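You operate a simulated robot arm through the tools that you are given. There is no shell and no other tool. Be economical: measure what you need, move in short steps, check, and stop when the job is done.

The job below is to be done with a simulated two-armed robot. You get a single attempt, and the scene is never put back.

Task
Open the leaf cabinet door.

The check looks at the end state, three seconds after you hand in, the way a careful person would. Anything else that was tipped, shoved, dropped, spilled or broken makes it a failure.

Robot
Two 7-joint arms with two-finger parallel grippers on one trunk, on a base that drives. Base frame: it is fixed to the floor where the robot stands at the start and does not move with it; the origin is under the middle of the robot, x ahead of it, y to its left, z up. Lengths are in mm, angles in rad, forces in N, time in s.
The left shoulder is at the start at [70, 163, 745], the right one opposite. With the tool pointing down near the work surface each hand reaches from about 360 to 880 mm from the robot's upright axis, wherever it stands, measured 20 degrees to its own side. Places, roughly: leaf cabinet door [700, 200, 300]. Payload 3.43 kg a hand.
The tool frame of a hand sits at the grasp point between the pads (the TCP): z along the fingers, y along the line on which they close. The tips reach 34 mm beyond it. Largest opening 128 mm; finger width 24, thickness 12; the body of the gripper, 48 by 130 mm, starts 96 mm behind the TCP.
Orientation is that of the tool frame in the base frame, as a unit quaternion [x, y, z, w]. With the fingers straight down and closing along the base's y, the tool's x points along the base's -x, its y along +y and its z along -z.

Tools
- The arms move only by the tool send_rows. It takes "left_deltas", "right_deltas" or both (then of equal length, played together; a hand with none holds still); each is a list that holds one entry, the list of rows, each a list of 7 numbers: the finger opening in cm, from 0 to 12.8, then the shift along the base's x, y, z in cm, then the turn, a rotation vector about the base's x, y, z in rad. In form: [[[claw, tx, ty, tz, rx, ry, rz], ...]]. A call has 1 to 10 rows; each row shifts and turns the commanded pose from where the row before left it. Each row takes 0.2 s and may step no farther than 50 mm and 0.15 rad from the row before; otherwise, or with a gripper value out of range, the whole call is refused. Where a pose cannot be reached the arm comes as near as it can. A force on the tool above 40 N (or 10 N above the force at the start of the call, whichever is more), or a blocked arm, ends the call early, and 0.2 s more pass. The fingers move at their own pace (about 153 mm/s each) and stop on an object; they squeeze with about 38 N. The grip force told is the motor's: it shows also when the fingers shut on nothing. Time passes only in rows, and 0.2 s behind the last, so rows that do not move let the fingers close. It gives the time, the measured TCP pose, the force on the tool (base axes), the opening and the grip force at its end, in the units of the frame above (readings bear some noise).
- Cameras (640 x 400 px; columns grow to the right, rows downward): "scene" is now at [116.5, 33.6, 962.2]; the picture's right is [0.39, -0.92, -0.00], its down [-0.69, -0.29, -0.66] and it looks along [0.61, 0.26, -0.75] (base axes); focal length 293 px, centre (320, 200). "left" rides on the left gripper at [76, 11, -160] in its tool frame; the picture's right is [-0.15, 0.99, 0.00], its down [-0.88, -0.13, -0.46] and it looks along [-0.45, -0.07, 0.89] (tool axes); focal length 234 px, centre (320, 200). "right" rides on the right gripper at [76, -11, -160] in its tool frame; the picture's right is [0.15, 0.99, 0.00], its down [-0.88, 0.13, -0.46] and it looks along [-0.45, 0.07, 0.89] (tool axes); focal length 234 px, centre (320, 200). There is no depth. A picture from a camera that has moved, and an enlarged one, comes with that camera's place and axes in the base frame and with its lens. The place of the scene camera against the robot may be out by one fixed shift of up to 18 mm in any direction.
- snapshot(camera): a new picture of that camera. The clock stands still meanwhile.
- lift_body(by): slides the trunk up (or, below 0, down) by that many mm; the arms and the scene camera ride with it, the base frame stays. It gives what a move gives, with no picture.
- base_move(legs): drives the robot by 1 to 6 legs, each [ahead, left, turn to the left] in mm, mm and rad, along the robot's own axes; the way and the turn of a leg run together, so that a leg with both is an arc; at most 1500 mm and 3.142 rad a leg. The arms and the cameras ride along, it lands a little off, and it stops where it bumps. It gives what a move gives.
- turn_head(pan, tilt): turns the head with the scene camera to pan (to the left, within 1.501 rad either way) and tilt (down, from -0.506 to 1.204), counted from straight ahead of the robot. It gives what a move gives.
- zoom(camera, box): a new picture of the part [left, top, right, bottom] of that camera's present view, enlarged. The clock stands still meanwhile.
- finish_job(): hands the job in; it is judged then, once.

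Go step by step. Nothing tells you exact positions but the pictures and the camera data: compare them with the known pose of the tool, close in by small moves and look again before you grip or let go. The budget is 120 turns and 100 pictures, counting those below and the enlarged ones. Unless the task says otherwise, let go and move clear before handing in, and close with one line.

The tools are called after "Emit:" as a command line: name --argument value ..., lists and objects as JSON in quotes. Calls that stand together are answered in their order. send_rows: Moves the arms, as the interface text tells. Its arguments: {"type":"object","properties":{"left_deltas":{"type":"array","items":{"type":"array","items":{"type":"array","items":{"type":"number"}}}},"right_deltas":{"type":"array","items":{"type":"array","items":{"type":"array","items":{"type":"number"}}}}},"required":[]} The other tools are called the same way: lift_body (by) slides the trunk up or down; base_move (legs) drives the base; turn_head (pan, tilt) turns the head that bears the scene camera; snapshot (camera) takes a picture; zoom (camera, box) takes an enlarged picture of a part of a camera's view; finish_job () hands the job in.

At the start:

```text
time: 0.0
left_eef_pos: [477.4, 364.1, 523.4]
left_ee_rot: [-0.006, 1.0, -0.004, -0.002]
left_ft_force: [-0.2, -0.6, -0.6]
left_grip_width: 128.1
left_finger_force: 0.0
right_eef_pos: [668.3, -103.5, 522.3]
right_ee_rot: [0.0, 1.0, 0.0, -0.001]
right_ft_force: [-0.3, 0.5, 0.2]
right_grip_width: 127.8
right_finger_force: 0.0
trunk travel left (down, up): [-225.0, 715.0]
robot x, y, heading: [0.7, 1.2, 0.005]
head pan, tilt: [0.396, 0.848]
```

scene: 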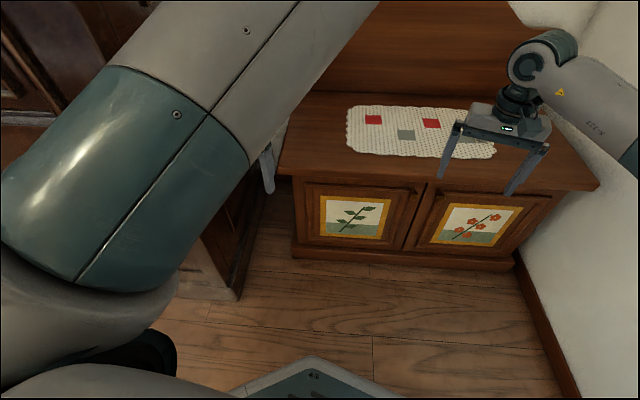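
right: 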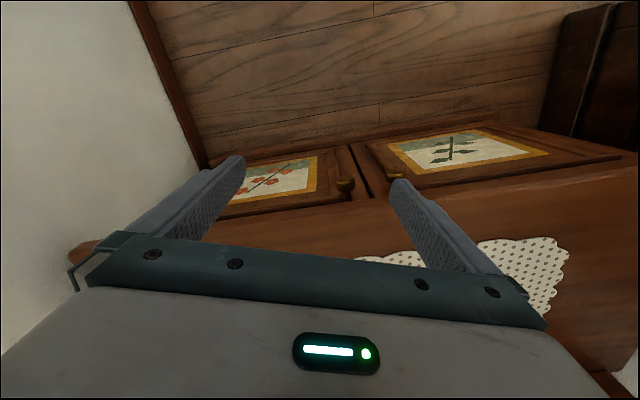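
left: 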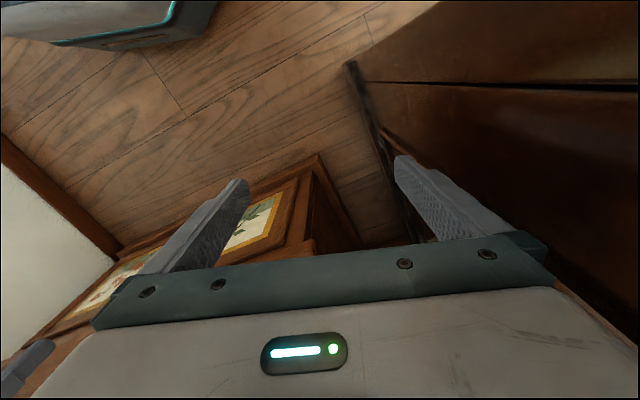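

I see a low cabinet with the leaf door on the left and the flower door on the right, with small knobs near the centre seam. I'll zoom in to locate the leaf knob and triangulate it.

Emit:
zoom --camera "scene" --box '[270, 150, 550, 290]'

Emit:
zoom --camera "right" --box '[220, 100, 640, 362]'

```text
2.29 times, centred on (410, 220) of scene
camera zoom: at [116.5, 33.6, 962.2], right [0.39, -0.92, 0.0], down [-0.69, -0.29, -0.66], along [0.61, 0.26, -0.75], focal length 670 px, centre (114, 154)
```

zoom: 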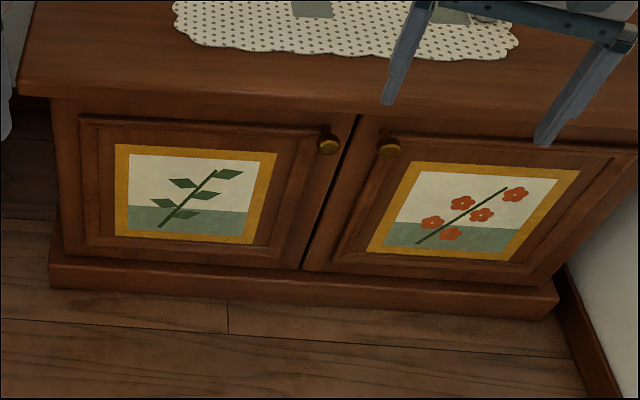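

```text
1.52 times, centred on (430, 231) of right
camera zoom: at [590.9, -115.2, 682.7], right [-0.15, 0.99, 0.0], down [0.88, 0.13, 0.46], along [0.45, 0.07, -0.89], focal length 357 px, centre (152, 153)
```

zoom: 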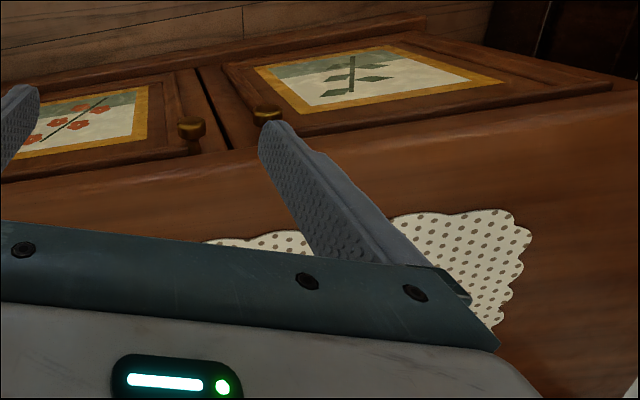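

The leaf knob triangulates to about (695, 10, 375), and the door's hinge is on its left near (614, 290). Before moving I'll look left at the dark furniture near the left hand.

Emit:
turn_head --pan 1.2 --tilt 0.7

Emit:
snapshot --camera "scene"

Emit:
turn_head --pan 0.0 --tilt 0.6

Emit:
snapshot --camera "scene"

```text
time: 1.1
left_eef_pos: [477.9, 364.9, 523.7]
left_ee_rot: [-0.008, 1.0, -0.005, -0.001]
left_ft_force: [-0.6, 0.0, 0.4]
left_grip_width: 128.0
left_finger_force: 0.0
right_eef_pos: [667.7, -103.0, 523.3]
right_ee_rot: [0.0, 1.0, 0.0, 0.001]
right_ft_force: [0.4, 0.8, -0.4]
right_grip_width: 127.9
right_finger_force: 0.1
trunk travel left (down, up): [-225.0, 715.0]
robot x, y, heading: [1.5, 3.4, 0.006]
head pan, tilt: [1.201, 0.7]
```

```text
94 pictures are left
camera scene: at [75.2, 82.6, 974.4], right [0.93, -0.36, 0.0], down [-0.23, -0.6, -0.76], along [0.28, 0.71, -0.64], focal length 293 px, centre (320, 200)
```

scene: 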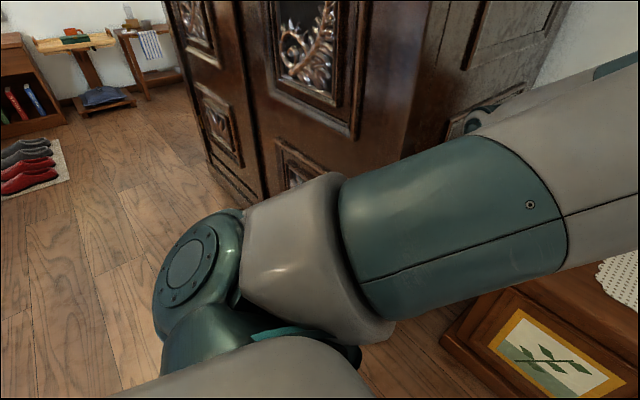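

```text
time: 2.5
left_eef_pos: [477.9, 364.4, 524.0]
left_ee_rot: [-0.007, 1.0, -0.005, -0.002]
left_ft_force: [-0.2, 0.3, 0.5]
left_grip_width: 128.1
left_finger_force: 0.0
right_eef_pos: [667.7, -103.4, 522.4]
right_ee_rot: [0.0, 1.0, 0.001, 0.0]
right_ft_force: [0.1, -0.4, -0.2]
right_grip_width: 128.0
right_finger_force: 0.1
trunk travel left (down, up): [-225.0, 715.0]
robot x, y, heading: [-3.3, -0.3, 0.001]
head pan, tilt: [0.0, 0.6]
```

```text
93 pictures are left
camera scene: at [132.8, 3.4, 983.0], right [0.0, -1.0, 0.0], down [-0.57, 0.0, -0.82], along [0.82, 0.0, -0.57], focal length 293 px, centre (320, 200)
```

scene: 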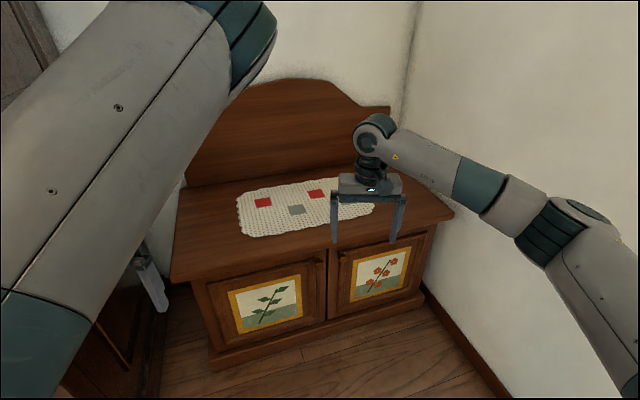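

A tall wardrobe stands at the left, behind the left hand, and backing up is clear. I'll back off 100 mm so the door has room to swing, then look again.

Emit:
base_move --legs '[[-100, 0, 0]]'

Emit:
turn_head --pan 0.1 --tilt 0.75

Emit:
snapshot --camera "scene"

Emit:
snapshot --camera "right"

```text
time: 3.7
left_eef_pos: [379.3, 364.1, 524.2]
left_ee_rot: [-0.007, 1.0, -0.006, -0.001]
left_ft_force: [-5.7, -13.5, 0.3]
left_grip_width: 120.4
left_finger_force: 0.1
right_eef_pos: [570.0, -104.7, 523.0]
right_ee_rot: [0.0, 1.0, 0.001, 0.0]
right_ft_force: [-0.8, -0.4, -0.2]
right_grip_width: 128.0
right_finger_force: 0.1
trunk travel left (down, up): [-225.0, 715.0]
robot x, y, heading: [-99.9, -1.8, -0.002]
head pan, tilt: [0.0, 0.6]
```

```text
time: 4.4
left_eef_pos: [379.4, 364.6, 522.5]
left_ee_rot: [-0.007, 1.0, -0.006, -0.003]
left_ft_force: [0.1, -12.9, 2.7]
left_grip_width: 121.4
left_finger_force: 0.0
right_eef_pos: [569.5, -104.8, 523.3]
right_ee_rot: [0.0, 1.0, 0.001, 0.0]
right_ft_force: [0.0, -0.1, -0.6]
right_grip_width: 127.9
right_finger_force: 0.1
trunk travel left (down, up): [-225.0, 715.0]
robot x, y, heading: [-97.1, 0.3, 0.002]
head pan, tilt: [0.099, 0.75]
```

```text
92 pictures are left
camera scene: at [28.6, 10.3, 970.2], right [0.1, -1.0, 0.0], down [-0.68, -0.07, -0.73], along [0.73, 0.07, -0.68], focal length 293 px, centre (320, 200)
```

scene: 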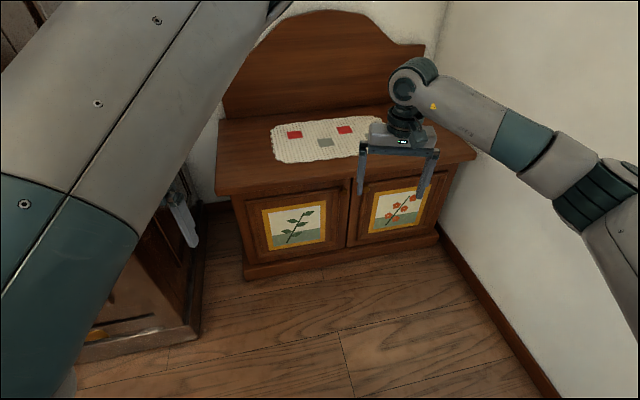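

```text
91 pictures are left
camera right: at [492.7, -116.3, 682.6], right [-0.15, 0.99, 0.0], down [0.88, 0.13, 0.46], along [0.45, 0.07, -0.89], focal length 234 px, centre (320, 200)
```

right: 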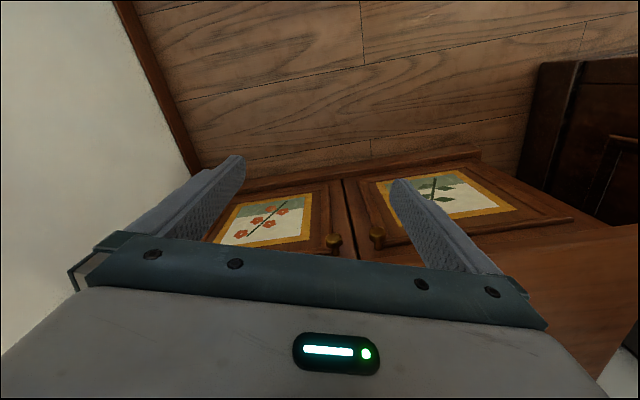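

The left finger is lightly touching the wardrobe's side (13 N), so I'll move the left hand away from it first.

Emit:
send_rows --left_deltas '[[[12.8, 0, -2.5, 0, 0, 0, 0], [12.8, 0, -2.5, 0, 0, 0, 0], [12.8, 0, -2.5, 0, 0, 0, 0], [12.8, 0, -2.5, 0, 0, 0, 0]]]'

Emit:
snapshot --camera "left"

Emit:
zoom --camera "scene" --box '[200, 120, 480, 295]'

Emit:
zoom --camera "right" --box '[260, 150, 500, 300]'

```text
time: 5.4
left_eef_pos: [357.4, 306.3, 481.4]
left_ee_rot: [-0.023, 0.998, -0.012, -0.052]
left_ft_force: [0.7, 0.4, -0.8]
left_grip_width: 128.2
left_finger_force: 0.1
left hand out of reach, approached as far as the arm can: row 3, 4
right_eef_pos: [570.0, -104.2, 523.9]
right_ee_rot: [-0.001, 1.0, 0.0, 0.0]
right_ft_force: [0.3, 0.2, -0.1]
right_grip_width: 127.9
right_finger_force: 0.1
trunk travel left (down, up): [-225.0, 715.0]
robot x, y, heading: [-95.7, -1.4, 0.001]
head pan, tilt: [0.099, 0.75]
```

```text
90 pictures are left
camera left: at [297.5, 318.1, 649.4], right [0.1, 0.99, -0.04], down [0.93, -0.08, 0.36], along [0.36, -0.07, -0.93], focal length 234 px, centre (320, 200)
```

left: 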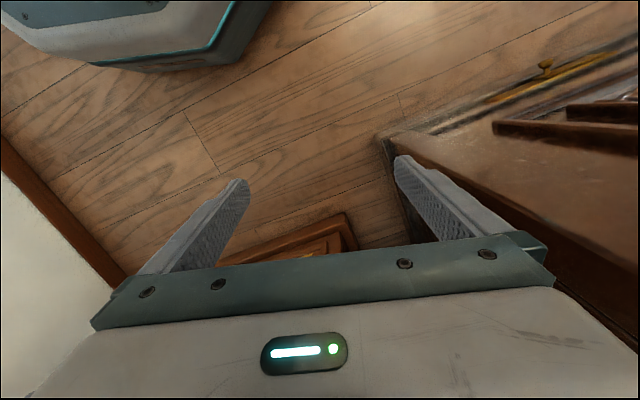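

```text
2.29 times, centred on (340, 208) of scene
camera zoom: at [28.8, 11.5, 970.1], right [0.1, -0.99, 0.0], down [-0.68, -0.07, -0.73], along [0.73, 0.07, -0.68], focal length 670 px, centre (274, 183)
```

zoom: 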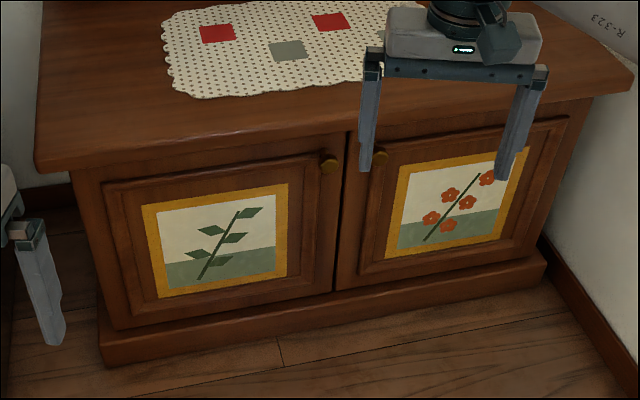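

```text
2.67 times, centred on (380, 225) of right
camera zoom: at [492.9, -115.3, 682.6], right [-0.15, 0.99, 0.0], down [0.88, 0.13, 0.46], along [0.45, 0.07, -0.89], focal length 624 px, centre (160, 133)
```

zoom: 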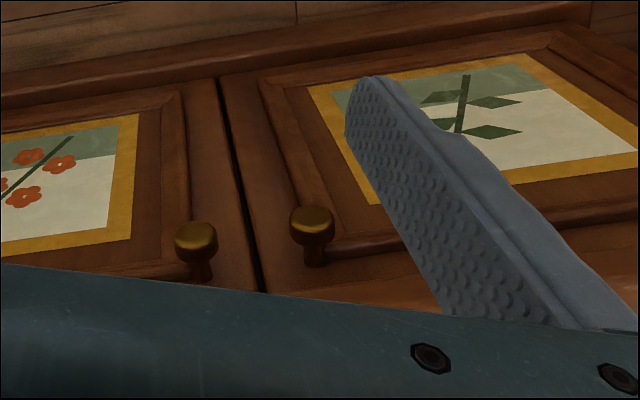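

The left hand is free now. The leaf knob refines to about (690, 4, 383), with the cabinet front yawed about 0.34 rad. I'll turn and tilt the right hand to face it at a standoff with a 60 mm opening, and raise the left hand out of the door's way.

Emit:
send_rows --right_deltas '[[[6, 0, 0, 0, 0, 0, 0.113], [6, 0, 0, 0, 0, 0, 0.113], [6, 0, 0, 0, 0, 0, 0.113], [6, 0, 1, 0, 0.047, -0.132, 0], [6, 0, 1, 0, 0.047, -0.132, 0], [6, 1, 1.5, -1, 0.047, -0.132, 0], [6, 1, 1.5, -1, 0.047, -0.132, 0], [6, 1, 1.5, -1, 0.047, -0.132, 0]]]' --left_deltas '[[[12.8, 0, 1.5, 2.5, 0, 0, 0], [12.8, 0, 1, 2.5, 0, 0, 0], [12.8, 0, 1, 2.5, 0, 0, 0], [12.8, 0, 0, 2.5, 0, 0, 0], [12.8, 0, 0, 2, 0, 0, 0], [12.8, 0, 0, 0, 0, 0, 0], [12.8, 0, 0, 0, 0, 0, 0], [12.8, 0, 0, 0, 0, 0, 0]]]'

Emit:
snapshot --camera "right"

Emit:
snapshot --camera "scene"

```text
time: 6.4
left_eef_pos: [350.9, 345.7, 552.6]
left_ee_rot: [-0.032, 0.996, -0.024, -0.083]
left_ft_force: [-0.8, 1.1, 0.3]
left_grip_width: 128.2
left_finger_force: 0.0
right_eef_pos: [571.5, -95.2, 521.9]
right_ee_rot: [-0.169, 0.984, 0.01, 0.059]
right_ft_force: [-0.2, 0.9, -0.2]
right_grip_width: 60.0
right_finger_force: 0.1
trunk travel left (down, up): [-225.0, 715.0]
robot x, y, heading: [-99.7, -3.2, -0.0]
head pan, tilt: [0.099, 0.75]
stopped in row 5 (left hand): the arm was blocked; the commanded pose is now the measured one
```

```text
87 pictures are left
camera right: at [485.1, -137.8, 672.0], right [-0.47, 0.88, -0.02], down [0.73, 0.4, 0.56], along [0.5, 0.25, -0.83], focal length 234 px, centre (320, 200)
```

right: 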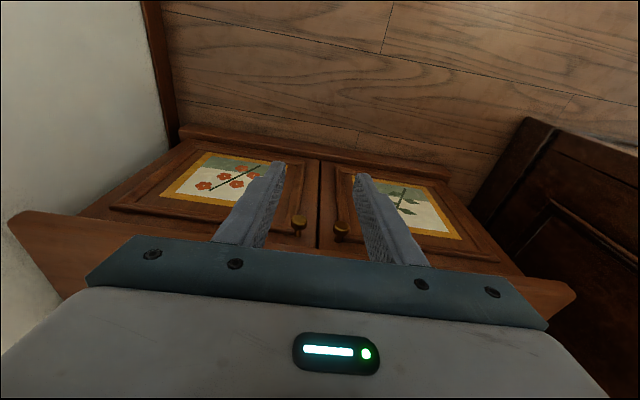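

```text
86 pictures are left
camera scene: at [28.8, 11.7, 970.1], right [0.1, -0.99, 0.0], down [-0.68, -0.07, -0.73], along [0.73, 0.07, -0.68], focal length 293 px, centre (320, 200)
```

scene: 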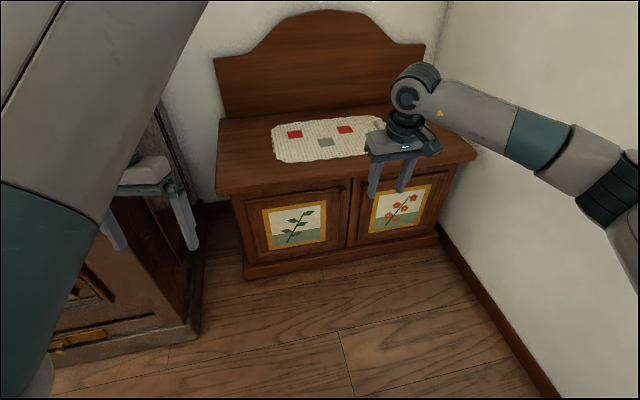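

The left arm reported blocked, so I'll check its elbow against the wardrobe.

Emit:
turn_head --pan 1.0 --tilt 0.5

Emit:
snapshot --camera "scene"

Emit:
snapshot --camera "left"

```text
time: 7.6
left_eef_pos: [348.7, 345.2, 553.8]
left_ee_rot: [-0.031, 0.996, -0.024, -0.083]
left_ft_force: [-0.1, 0.1, -0.2]
left_grip_width: 128.0
left_finger_force: 0.1
right_eef_pos: [571.8, -95.3, 522.3]
right_ee_rot: [-0.17, 0.984, 0.01, 0.058]
right_ft_force: [0.5, -0.3, 0.1]
right_grip_width: 60.1
right_finger_force: 0.1
trunk travel left (down, up): [-225.0, 715.0]
robot x, y, heading: [-97.0, -1.3, 0.005]
head pan, tilt: [1.0, 0.499]
```

```text
85 pictures are left
camera scene: at [-4.6, 79.7, 992.1], right [0.84, -0.54, 0.0], down [-0.26, -0.4, -0.88], along [0.47, 0.74, -0.48], focal length 293 px, centre (320, 200)
```

scene: 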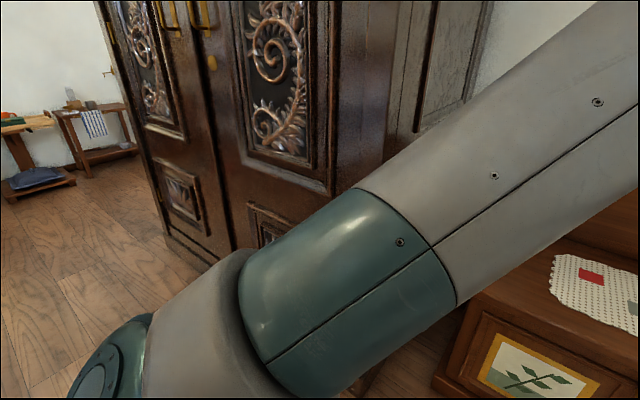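

```text
84 pictures are left
camera left: at [299.9, 360.6, 723.7], right [0.08, 0.99, -0.07], down [0.95, -0.05, 0.31], along [0.3, -0.09, -0.95], focal length 234 px, centre (320, 200)
```

left: 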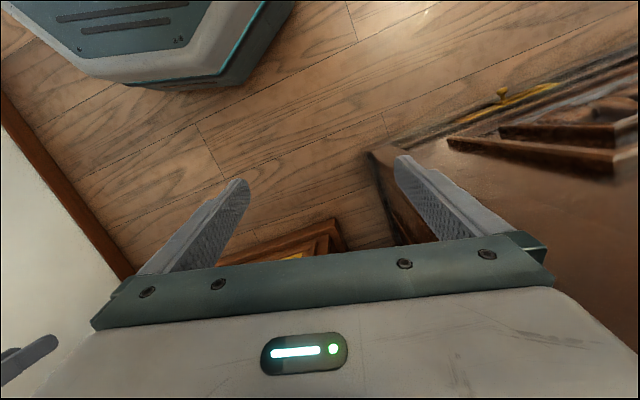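

The left arm isn't touching anything; it is just folded near its limit, and high enough above the door. I'll continue with the right hand alone to the pre-grasp pose.

Emit:
send_rows --right_deltas '[[[6, 0, 1.6, 0, 0.047, -0.132, 0], [6, 0, 1.6, 0, 0.047, -0.132, 0], [6, 1.4, 1.6, -1.5, 0.047, -0.132, 0], [6, 1.5, 1.6, -1.5, 0.047, -0.132, 0], [6, 1.5, 1.5, -2, 0, 0, 0], [6, 1.5, 0, -2, 0, 0, 0]]]'

Emit:
snapshot --camera "right"

Emit:
turn_head --pan 0.1 --tilt 0.75

Emit:
zoom --camera "scene" --box '[200, 120, 480, 295]'

```text
time: 9.0
left_eef_pos: [349.0, 346.0, 553.7]
left_ee_rot: [-0.031, 0.996, -0.024, -0.083]
left_ft_force: [-0.4, -1.1, -0.1]
left_grip_width: 128.2
left_finger_force: 0.0
right_eef_pos: [631.2, -16.6, 453.5]
right_ee_rot: [-0.159, 0.93, 0.056, 0.328]
right_ft_force: [0.3, -0.1, 0.3]
right_grip_width: 59.7
right_finger_force: 0.0
trunk travel left (down, up): [-225.0, 715.0]
robot x, y, heading: [-96.0, -4.3, 0.001]
head pan, tilt: [1.0, 0.499]
```

```text
83 pictures are left
camera right: at [483.2, -80.1, 529.4], right [-0.44, 0.89, -0.09], down [0.33, 0.26, 0.91], along [0.84, 0.37, -0.41], focal length 234 px, centre (320, 200)
```

right: 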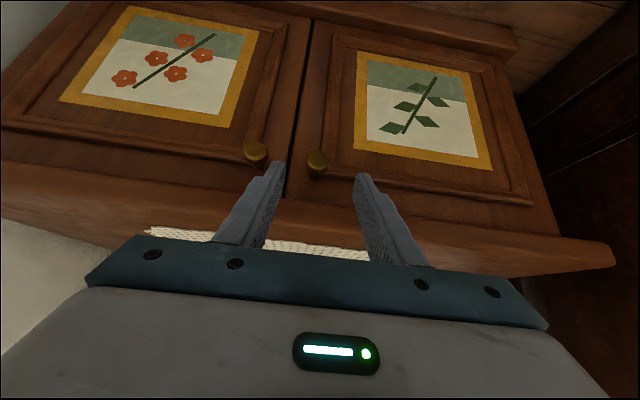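

```text
time: 10.2
left_eef_pos: [349.3, 345.0, 553.5]
left_ee_rot: [-0.032, 0.996, -0.025, -0.083]
left_ft_force: [0.2, 0.2, -0.7]
left_grip_width: 127.8
left_finger_force: 0.0
right_eef_pos: [630.1, -15.5, 453.5]
right_ee_rot: [-0.16, 0.93, 0.056, 0.327]
right_ft_force: [0.5, 0.7, -0.4]
right_grip_width: 60.0
right_finger_force: 0.1
trunk travel left (down, up): [-225.0, 715.0]
robot x, y, heading: [-99.2, 0.5, 0.002]
head pan, tilt: [0.099, 0.75]
```

```text
2.29 times, centred on (340, 208) of scene
camera zoom: at [28.7, 11.5, 970.1], right [0.1, -0.99, 0.0], down [-0.68, -0.07, -0.73], along [0.73, 0.07, -0.68], focal length 670 px, centre (274, 183)
```

zoom: 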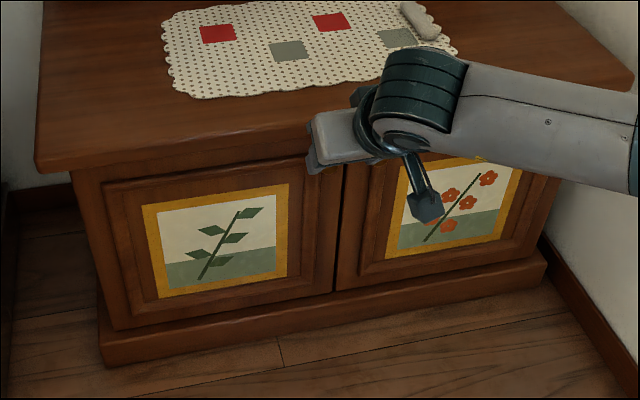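

The knob check agrees: (690, 3, 384), directly in line with the tool. I'll move in so the pads straddle it.

Emit:
send_rows --right_deltas '[[[6, 1.5, 0.45, -1.7, 0, 0, 0], [6, 1.5, 0.45, -1.7, 0, 0, 0], [6, 1.2, 0.4, -1.4, 0, 0, 0], [6, 1.1, 0.35, -1.2, 0, 0, 0]]]'

Emit:
zoom --camera "right" --box '[200, 80, 440, 280]'

```text
time: 11.2
left_eef_pos: [348.5, 345.6, 554.2]
left_ee_rot: [-0.032, 0.996, -0.025, -0.083]
left_ft_force: [0.6, -0.7, -0.2]
left_grip_width: 128.1
left_finger_force: 0.2
right_eef_pos: [683.2, 2.1, 392.9]
right_ee_rot: [-0.159, 0.929, 0.057, 0.328]
right_ft_force: [-0.4, 0.3, 0.6]
right_grip_width: 60.0
right_finger_force: 0.1
trunk travel left (down, up): [-225.0, 715.0]
robot x, y, heading: [-96.7, 3.5, -0.002]
head pan, tilt: [0.099, 0.75]
```

```text
2.00 times, centred on (320, 180) of right
camera zoom: at [535.4, -62.5, 470.2], right [-0.44, 0.89, -0.09], down [0.33, 0.26, 0.91], along [0.84, 0.37, -0.41], focal length 468 px, centre (320, 240)
```

zoom: 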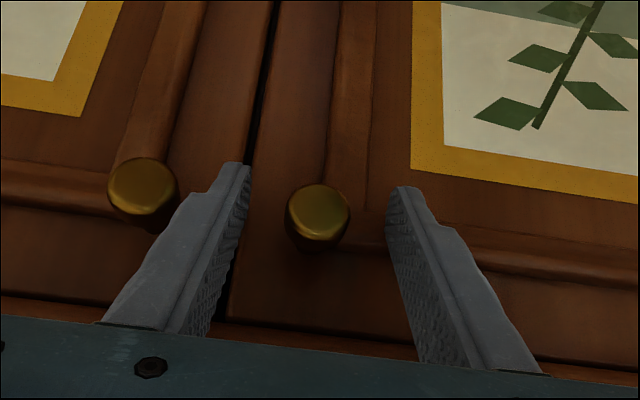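

The knob sits between the pads, so I'll close on it.

Emit:
send_rows --right_deltas '[[[3, 0, 0, 0, 0, 0, 0], [0, 0, 0, 0, 0, 0, 0], [0, 0, 0, 0, 0, 0, 0]]]'

Emit:
zoom --camera "right" --box '[200, 80, 440, 280]'

```text
time: 12.0
left_eef_pos: [348.5, 345.4, 553.6]
left_ee_rot: [-0.031, 0.996, -0.025, -0.083]
left_ft_force: [0.3, 0.3, 0.8]
left_grip_width: 128.2
left_finger_force: 0.1
right_eef_pos: [682.6, 0.5, 393.8]
right_ee_rot: [-0.158, 0.929, 0.055, 0.329]
right_ft_force: [1.4, -4.2, -0.5]
right_grip_width: 25.4
right_finger_force: 45.3
trunk travel left (down, up): [-225.0, 715.0]
robot x, y, heading: [-97.1, 1.3, 0.001]
head pan, tilt: [0.099, 0.75]
```

```text
2.00 times, centred on (320, 180) of right
camera zoom: at [535.5, -63.4, 470.3], right [-0.44, 0.9, -0.09], down [0.33, 0.26, 0.91], along [0.84, 0.37, -0.41], focal length 468 px, centre (320, 240)
```

zoom: 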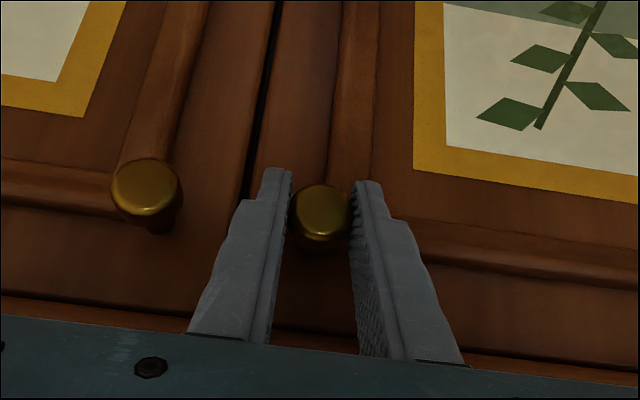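

The grip is firm on the knob (25 mm). With the hinge near (621, 297), I'll pull along the arc while yawing with the door, slowly at first.

Emit:
send_rows --right_deltas '[[[0, -1.48, -0.3, 0, 0, 0, -0.05], [0, -1.49, -0.24, 0, 0, 0, -0.05], [0, -1.5, -0.16, 0, 0, 0, -0.05], [0, -1.5, -0.08, 0, 0, 0, -0.05], [0, -1.51, 0, 0, 0, 0, -0.05], [0, -1.51, 0.06, 0, 0, 0, -0.05]]]'

Emit:
snapshot --camera "right"

Emit:
snapshot --camera "scene"

```text
time: 13.4
left_eef_pos: [348.6, 347.4, 552.5]
left_ee_rot: [-0.032, 0.996, -0.025, -0.083]
left_ft_force: [0.5, 0.2, 0.3]
left_grip_width: 128.4
left_finger_force: 0.1
right_eef_pos: [592.5, -2.5, 394.2]
right_ee_rot: [-0.02, 0.943, 0.009, 0.333]
right_ft_force: [1.0, 20.0, 4.5]
right_grip_width: 25.5
right_finger_force: 44.7
trunk travel left (down, up): [-225.0, 715.0]
robot x, y, heading: [-96.6, -1.0, 0.002]
head pan, tilt: [0.099, 0.75]
```

```text
79 pictures are left
camera right: at [432.7, -20.8, 469.9], right [-0.16, 0.98, -0.09], down [0.39, 0.15, 0.91], along [0.91, 0.11, -0.41], focal length 234 px, centre (320, 200)
```

right: 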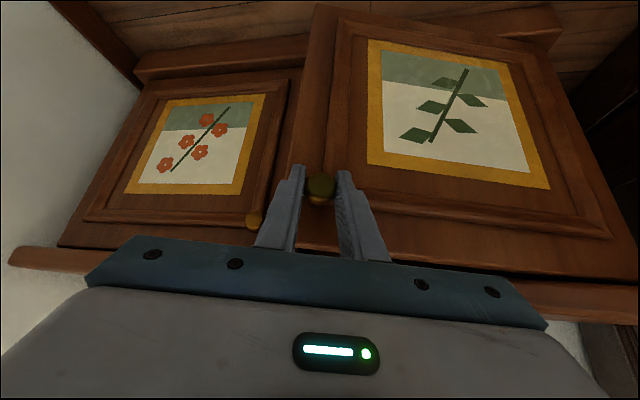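

```text
78 pictures are left
camera scene: at [28.4, 12.5, 970.2], right [0.1, -0.99, 0.0], down [-0.68, -0.07, -0.73], along [0.73, 0.07, -0.68], focal length 293 px, centre (320, 200)
```

scene: 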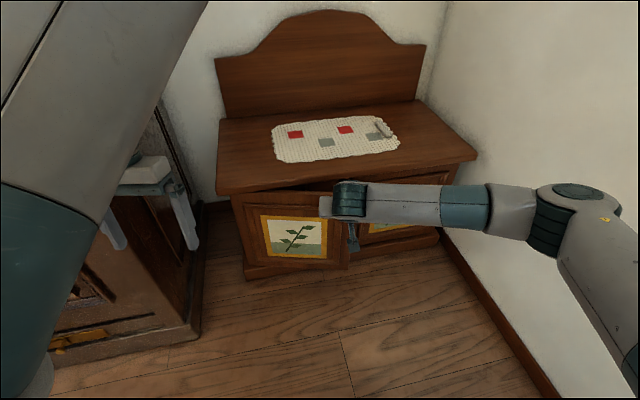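

The door is swinging open with the knob held. A 20 N pull toward +y suggests the radius is a bit smaller than I assumed, so I'll continue with a tighter arc.

Emit:
send_rows --right_deltas '[[[0, -1.42, 0.25, 0, 0, 0, -0.05], [0, -1.42, 0.3, 0, 0, 0, -0.05], [0, -1.4, 0.4, 0, 0, 0, -0.05], [0, -1.4, 0.45, 0, 0, 0, -0.05], [0, -1.38, 0.5, 0, 0, 0, -0.05], [0, -1.36, 0.5, 0, 0, 0, -0.05], [0, -1.32, 0.55, 0, 0, 0, -0.05], [0, -1.3, 0.6, 0, 0, 0, -0.05]]]'

Emit:
snapshot --camera "right"

Emit:
snapshot --camera "scene"

```text
time: 15.2
left_eef_pos: [349.6, 346.3, 553.3]
left_ee_rot: [-0.032, 0.996, -0.025, -0.083]
left_ft_force: [0.1, -0.4, -0.4]
left_grip_width: 128.0
left_finger_force: 0.1
right_eef_pos: [486.3, 29.6, 393.2]
right_ee_rot: [0.168, 0.928, -0.058, 0.328]
right_ft_force: [15.1, 36.6, 9.8]
right_grip_width: 25.3
right_finger_force: 45.1
trunk travel left (down, up): [-225.0, 715.0]
robot x, y, heading: [-95.2, -0.8, 0.003]
head pan, tilt: [0.099, 0.75]
```

```text
77 pictures are left
camera right: at [330.4, 74.3, 470.0], right [0.24, 0.97, -0.09], down [0.42, -0.02, 0.91], along [0.88, -0.25, -0.41], focal length 234 px, centre (320, 200)
```

right: 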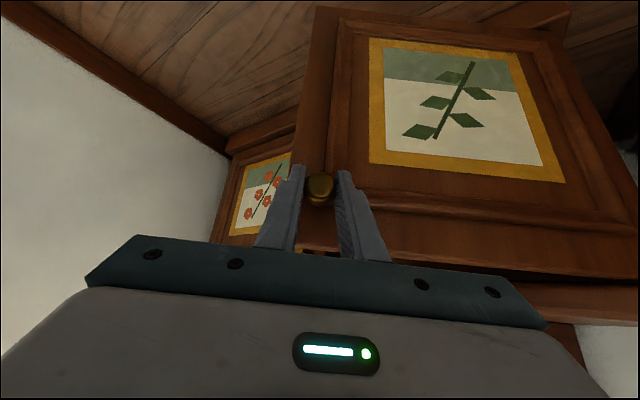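

```text
76 pictures are left
camera scene: at [28.7, 12.7, 970.2], right [0.1, -0.99, 0.0], down [-0.68, -0.07, -0.73], along [0.73, 0.07, -0.68], focal length 293 px, centre (320, 200)
```

scene: 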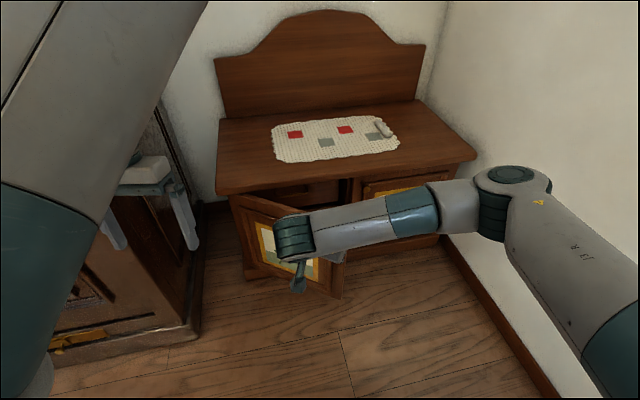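

The door is about 40° open, with the radial force still rising. I'll relax toward the hinge and continue along a tighter arc to about 57°.

Emit:
send_rows --right_deltas '[[[0, 0.45, 0.9, 0, 0, 0, 0], [0, -1.27, 0.7, 0, 0, 0, -0.05], [0, -1.23, 0.78, 0, 0, 0, -0.05], [0, -1.18, 0.86, 0, 0, 0, -0.05], [0, -1.13, 0.92, 0, 0, 0, -0.05], [0, -1.08, 0.98, 0, 0, 0, -0.05], [0, -1.03, 1.02, 0, 0, 0, -0.05]]]'

Emit:
snapshot --camera "right"

Emit:
snapshot --camera "scene"

```text
time: 16.0
left_eef_pos: [350.2, 341.9, 554.0]
left_ee_rot: [-0.029, 0.996, -0.024, -0.083]
left_ft_force: [0.0, 0.0, 0.0]
left_grip_width: 127.8
left_finger_force: 0.1
right_eef_pos: [466.9, 39.3, 393.6]
right_ee_rot: [0.215, 0.916, -0.081, 0.328]
right_ft_force: [-2.9, -6.3, 15.8]
right_grip_width: 25.4
right_finger_force: 45.1
trunk travel left (down, up): [-225.0, 715.0]
robot x, y, heading: [-95.7, 1.2, -0.002]
head pan, tilt: [0.099, 0.75]
stopped in row 4 (right hand): the force on the tool passed its limit (the readings are from after the stop); the commanded pose is now the measured one
```

```text
75 pictures are left
camera right: at [317.9, 102.1, 468.0], right [0.34, 0.93, -0.1], down [0.41, -0.05, 0.91], along [0.85, -0.35, -0.4], focal length 234 px, centre (320, 200)
```

right: 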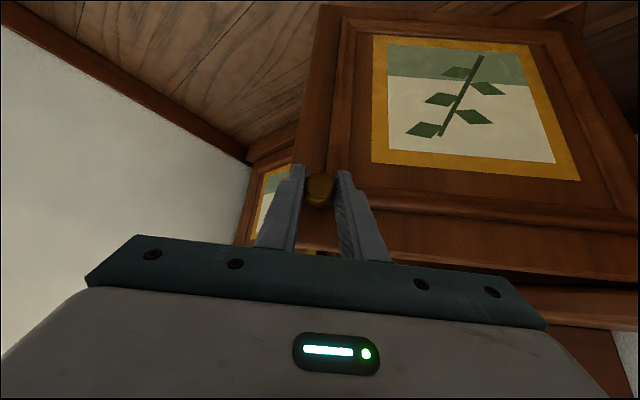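

```text
74 pictures are left
camera scene: at [27.2, 9.5, 970.1], right [0.1, -1.0, 0.0], down [-0.68, -0.06, -0.73], along [0.73, 0.07, -0.68], focal length 293 px, centre (320, 200)
```

scene: 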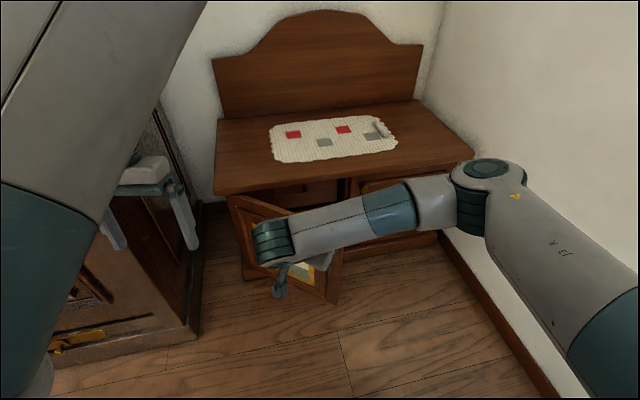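

Force limit reached at about 48° open. I'll release the knob, back off, and then finish by pushing the door from its inner side.

Emit:
send_rows --right_deltas '[[[6, 0, 0, 0, 0, 0, 0], [6, 0, 0, 0, 0, 0, 0], [6, -1.4, 0.7, 1.9, 0, 0, 0], [6, -1.7, 0.9, 2.3, 0, 0, 0], [6, -2.0, 1.0, 2.7, 0, 0, 0], [6, 0, 0, 3, 0, 0, 0], [6, 0, 0, 3, 0, 0, 0]]]'

Emit:
snapshot --camera "right"

Emit:
snapshot --camera "scene"

```text
time: 17.6
left_eef_pos: [350.0, 342.1, 553.4]
left_ee_rot: [-0.03, 0.996, -0.025, -0.083]
left_ft_force: [0.3, -0.7, -0.5]
left_grip_width: 128.1
left_finger_force: 0.0
right_eef_pos: [415.1, 68.4, 520.4]
right_ee_rot: [0.214, 0.917, -0.081, 0.326]
right_ft_force: [0.7, 0.3, -0.9]
right_grip_width: 60.2
right_finger_force: 0.2
trunk travel left (down, up): [-225.0, 715.0]
robot x, y, heading: [-100.0, -3.4, -0.004]
head pan, tilt: [0.099, 0.75]
```

```text
73 pictures are left
camera right: at [266.7, 128.7, 596.1], right [0.34, 0.94, -0.1], down [0.42, -0.05, 0.91], along [0.84, -0.35, -0.41], focal length 234 px, centre (320, 200)
```

right: 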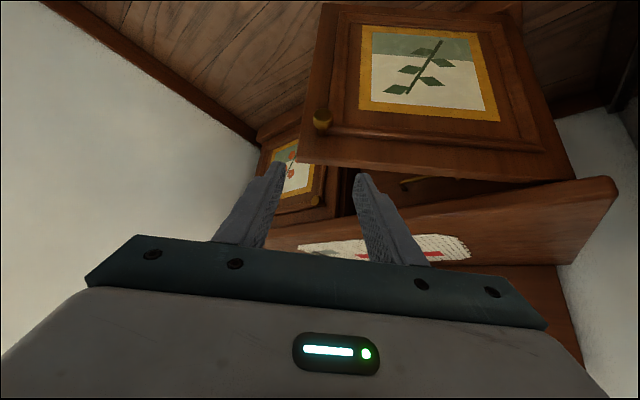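

```text
72 pictures are left
camera scene: at [28.0, 9.9, 970.1], right [0.1, -1.0, 0.0], down [-0.68, -0.07, -0.73], along [0.73, 0.07, -0.68], focal length 293 px, centre (320, 200)
```

scene: 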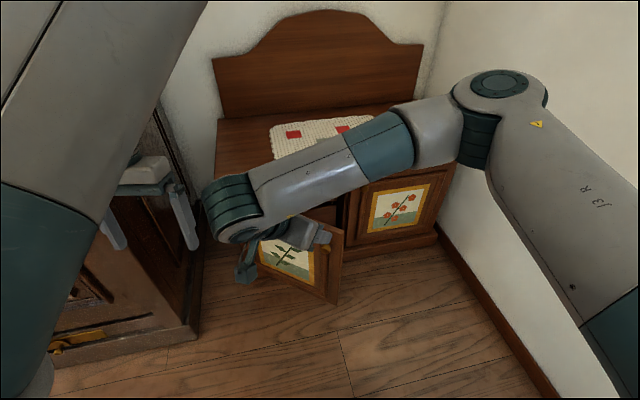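

The leaf door stands about 40° open, with its free end near (497, −5) and its top at about z 430. I'll close the fingers, straighten the hand to vertical and pass above the door to the inner side.

Emit:
send_rows --right_deltas '[[[0, 0, 0, 1.5, 0.063, 0.123, 0], [0, 3.2, -0.6, 0, 0.063, 0.123, 0], [0, 3.2, -0.6, 0, 0.063, 0.123, 0], [0, 3.2, -0.6, 0, 0.063, 0.123, 0], [0, 3.2, -0.6, 0, 0.063, 0.123, 0], [0, 3.2, -0.4, 0, 0, 0, 0]]]'

Emit:
snapshot --camera "right"

Emit:
snapshot --camera "scene"

```text
time: 19.0
left_eef_pos: [350.4, 342.9, 554.6]
left_ee_rot: [-0.03, 0.996, -0.024, -0.083]
left_ft_force: [0.6, -0.5, 0.2]
left_grip_width: 128.0
left_finger_force: 0.0
right_eef_pos: [574.5, 42.0, 536.1]
right_ee_rot: [0.227, 0.974, 0.002, -0.004]
right_ft_force: [-0.1, 0.1, -0.6]
right_grip_width: 0.0
right_finger_force: 33.1
trunk travel left (down, up): [-225.0, 715.0]
robot x, y, heading: [-99.9, 0.8, -0.003]
head pan, tilt: [0.099, 0.75]
```

```text
71 pictures are left
camera right: at [501.7, 64.0, 696.4], right [0.31, 0.95, 0.0], down [0.85, -0.27, 0.45], along [0.43, -0.13, -0.89], focal length 234 px, centre (320, 200)
```

right: 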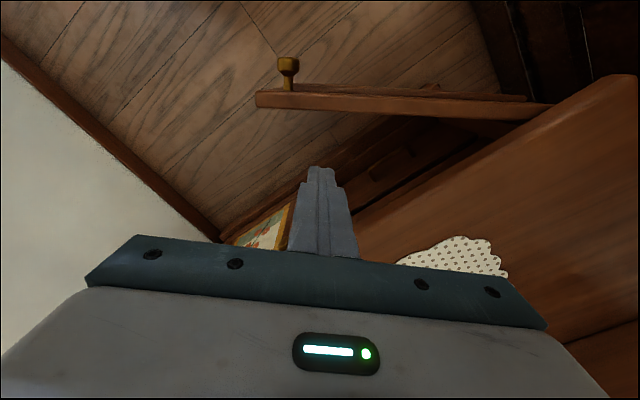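

```text
70 pictures are left
camera scene: at [28.3, 9.9, 970.1], right [0.1, -1.0, 0.0], down [-0.68, -0.07, -0.73], along [0.73, 0.07, -0.68], focal length 293 px, centre (320, 200)
```

scene: 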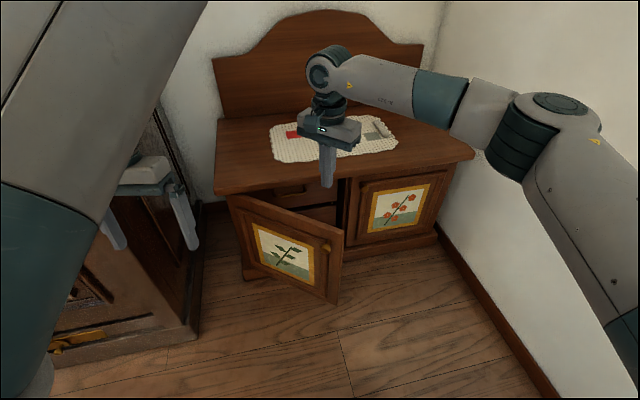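

I'm above the gap on the door's inner side, about 50 mm from its inner face. I'll lower the closed fingers behind the door.

Emit:
send_rows --right_deltas '[[[0, 0, 0, -3, 0, 0, 0], [0, 0, 0, -3, 0, 0, 0], [0, 0, 0, -3, 0, 0, 0], [0, 0, 0, -3, 0, 0, 0], [0, 0, 0, -2.8, 0, 0, 0]]]'

Emit:
snapshot --camera "right"

```text
time: 20.2
left_eef_pos: [350.2, 342.8, 554.4]
left_ee_rot: [-0.029, 0.996, -0.025, -0.083]
left_ft_force: [-0.7, -0.5, -1.0]
left_grip_width: 128.3
left_finger_force: 0.1
right_eef_pos: [571.9, 37.3, 387.7]
right_ee_rot: [0.226, 0.974, 0.001, -0.004]
right_ft_force: [0.7, -0.3, -0.1]
right_grip_width: 0.0
right_finger_force: 33.1
trunk travel left (down, up): [-225.0, 715.0]
robot x, y, heading: [-96.5, -4.6, -0.002]
head pan, tilt: [0.099, 0.75]
```

```text
69 pictures are left
camera right: at [499.9, 59.8, 547.6], right [0.31, 0.95, 0.0], down [0.85, -0.27, 0.45], along [0.43, -0.14, -0.89], focal length 234 px, centre (320, 200)
```

right: 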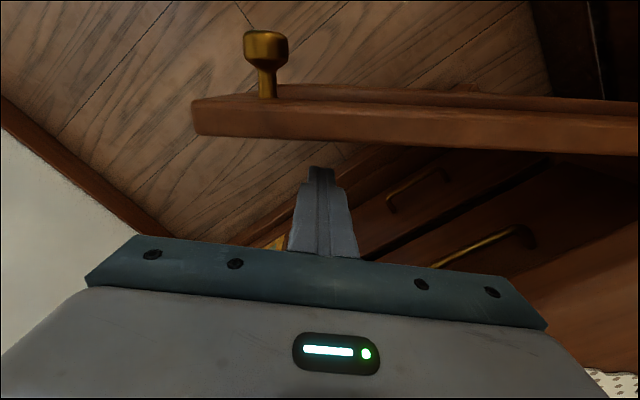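

The fingers are behind the door. Before pushing, I'll raise the left hand a little more for clearance from the swinging hand.

Emit:
send_rows --left_deltas '[[[12.8, 1.5, 0, 2, 0, 0, 0], [8, 1.5, 0, 2, 0, 0, 0], [4, 1, 0, 2, 0, 0, 0], [2, 0, 0, 2, 0, 0, 0], [2, 0, 0, 2, 0, 0, 0]]]'

Emit:
snapshot --camera "scene"

```text
time: 21.4
left_eef_pos: [377.5, 356.5, 619.5]
left_ee_rot: [-0.051, 0.991, -0.041, -0.121]
left_ft_force: [-0.7, -0.4, 0.0]
left_grip_width: 20.3
left_finger_force: 0.0
right_eef_pos: [572.4, 37.3, 387.7]
right_ee_rot: [0.226, 0.974, 0.001, -0.005]
right_ft_force: [0.4, -0.1, 0.6]
right_grip_width: 0.2
right_finger_force: 33.1
trunk travel left (down, up): [-225.0, 715.0]
robot x, y, heading: [-95.2, -3.3, -0.002]
head pan, tilt: [0.099, 0.75]
```

```text
68 pictures are left
camera scene: at [28.2, 9.9, 970.1], right [0.1, -1.0, 0.0], down [-0.68, -0.07, -0.73], along [0.73, 0.07, -0.68], focal length 293 px, centre (320, 200)
```

scene: 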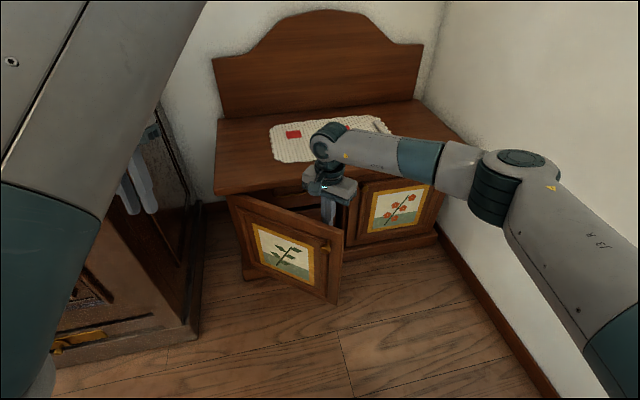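

The left hand is clear now. I'll push the door outward along its arc.

Emit:
send_rows --right_deltas '[[[0, -1.6, 1.0, 0, 0, 0, 0], [0, -1.6, 1.1, 0, 0, 0, 0], [0, -1.93, 0.87, 0, 0, 0, 0], [0, -1.93, 0.87, 0, 0, 0, 0], [0, -1.93, 0.87, 0, 0, 0, -0.05], [0, -1.63, 1.37, 0, 0, 0, -0.05], [0, -1.63, 1.37, 0, 0, 0, -0.05], [0, -1.63, 1.37, 0, 0, 0, -0.05]]]'

Emit:
snapshot --camera "scene"

Emit:
snapshot --camera "right"

```text
time: 23.2
left_eef_pos: [379.5, 358.3, 626.8]
left_ee_rot: [-0.052, 0.992, -0.043, -0.111]
left_ft_force: [0.0, -0.2, -0.6]
left_grip_width: 20.0
left_finger_force: 0.0
right_eef_pos: [434.8, 130.9, 386.6]
right_ee_rot: [0.322, 0.947, 0.001, -0.003]
right_ft_force: [-0.3, 0.1, 1.2]
right_grip_width: 0.0
right_finger_force: 33.0
trunk travel left (down, up): [-225.0, 715.0]
robot x, y, heading: [-102.5, 0.5, -0.006]
head pan, tilt: [0.099, 0.75]
```

```text
67 pictures are left
camera scene: at [28.2, 10.0, 970.1], right [0.1, -1.0, 0.0], down [-0.68, -0.07, -0.73], along [0.73, 0.07, -0.68], focal length 293 px, centre (320, 200)
```

scene: 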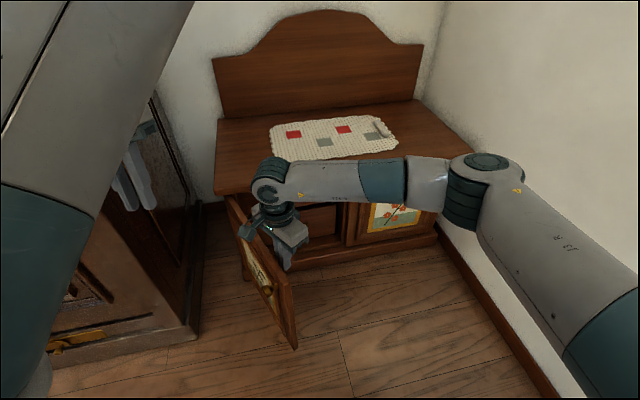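

```text
66 pictures are left
camera right: at [368.3, 167.3, 546.2], right [0.49, 0.87, 0.0], down [0.78, -0.44, 0.45], along [0.39, -0.22, -0.89], focal length 234 px, centre (320, 200)
```

right: 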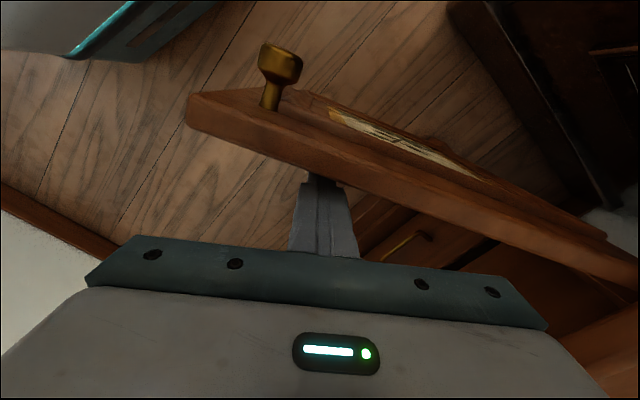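

The door is at about 70° and moving freely. I'll push on to about 90°, staying clear of the wardrobe and left hand.

Emit:
send_rows --right_deltas '[[[0, -1.35, 1.6, 0, 0, 0, -0.08], [0, -1.25, 1.7, 0, 0, 0, -0.08], [0, -1.1, 1.75, 0, 0, 0, -0.08], [0, -0.9, 1.8, 0, 0, 0, -0.08]]]'

Emit:
snapshot --camera "scene"

Emit:
snapshot --camera "right"

```text
time: 24.2
left_eef_pos: [380.4, 358.4, 629.5]
left_ee_rot: [-0.054, 0.992, -0.045, -0.106]
left_ft_force: [0.4, -0.2, 0.8]
left_grip_width: 19.7
left_finger_force: 0.0
right_eef_pos: [387.4, 197.1, 387.3]
right_ee_rot: [0.471, 0.882, 0.002, -0.003]
right_ft_force: [0.1, 0.6, -0.4]
right_grip_width: 0.0
right_finger_force: 33.0
trunk travel left (down, up): [-225.0, 715.0]
robot x, y, heading: [-97.3, -2.2, -0.003]
head pan, tilt: [0.099, 0.75]
```

```text
65 pictures are left
camera scene: at [28.2, 10.0, 970.1], right [0.1, -1.0, 0.0], down [-0.68, -0.07, -0.73], along [0.73, 0.07, -0.68], focal length 293 px, centre (320, 200)
```

scene: 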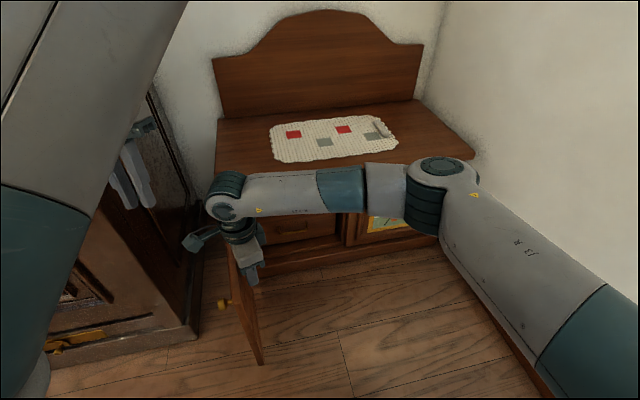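

```text
64 pictures are left
camera right: at [336.0, 252.9, 545.9], right [0.74, 0.67, 0.0], down [0.6, -0.66, 0.45], along [0.3, -0.33, -0.89], focal length 234 px, centre (320, 200)
```

right: 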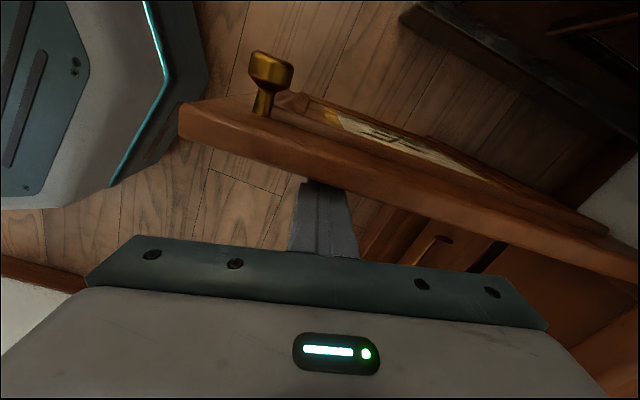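

The door is now open about 90°. I'll draw the hand away from the inner face and lift it clear.

Emit:
send_rows --right_deltas '[[[0, 0.5, -1.8, 0, 0, 0, 0], [0, 0.7, -2.5, 0, 0, 0, 0], [0, 0.7, -2.5, 0, 0, 0, 0.1], [0, 0, -1, 3, 0, 0, 0.1], [0, 0, -1, 3, 0, 0, 0.1], [0, 0, -1, 4, 0, 0, 0.1], [0, 0, -2, 4, 0, 0, 0], [0, 0, -3, 2, 0, 0, 0]]]'

Emit:
snapshot --camera "scene"

```text
time: 26.0
left_eef_pos: [382.4, 358.6, 638.4]
left_ee_rot: [-0.055, 0.993, -0.047, -0.097]
left_ft_force: [0.0, -0.4, -0.8]
left_grip_width: 20.1
left_finger_force: 0.1
right_eef_pos: [407.0, 47.2, 549.5]
right_ee_rot: [0.285, 0.958, 0.001, -0.004]
right_ft_force: [0.2, -0.3, 0.3]
right_grip_width: 0.0
right_finger_force: 32.9
trunk travel left (down, up): [-225.0, 715.0]
robot x, y, heading: [-95.6, -5.9, -0.004]
head pan, tilt: [0.099, 0.75]
```

```text
63 pictures are left
camera scene: at [28.1, 9.7, 970.1], right [0.1, -1.0, 0.0], down [-0.68, -0.07, -0.73], along [0.73, 0.07, -0.68], focal length 293 px, centre (320, 200)
```

scene: 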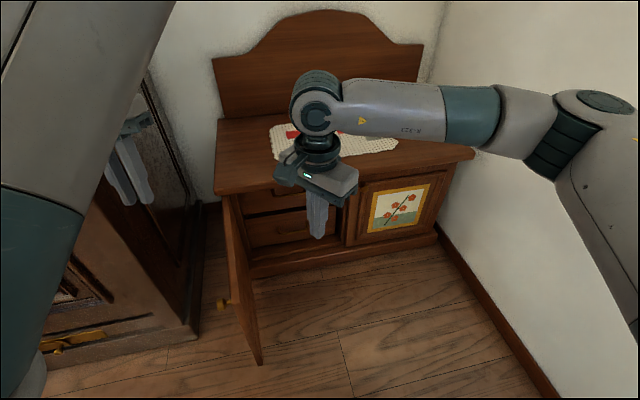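

The leaf door stays open at about 90°. Both hands are clear, the flower door is shut and nothing else has moved, so I'm handing in.

Emit:
finish_job

```text
The job is handed in.
```

The leaf cabinet door is open about 90°, the hands are clear of it, and the job is handed in. While backing up, the left gripper briefly pressed against the wardrobe's side (about 13 N), and I saw no sign that the wardrobe moved.
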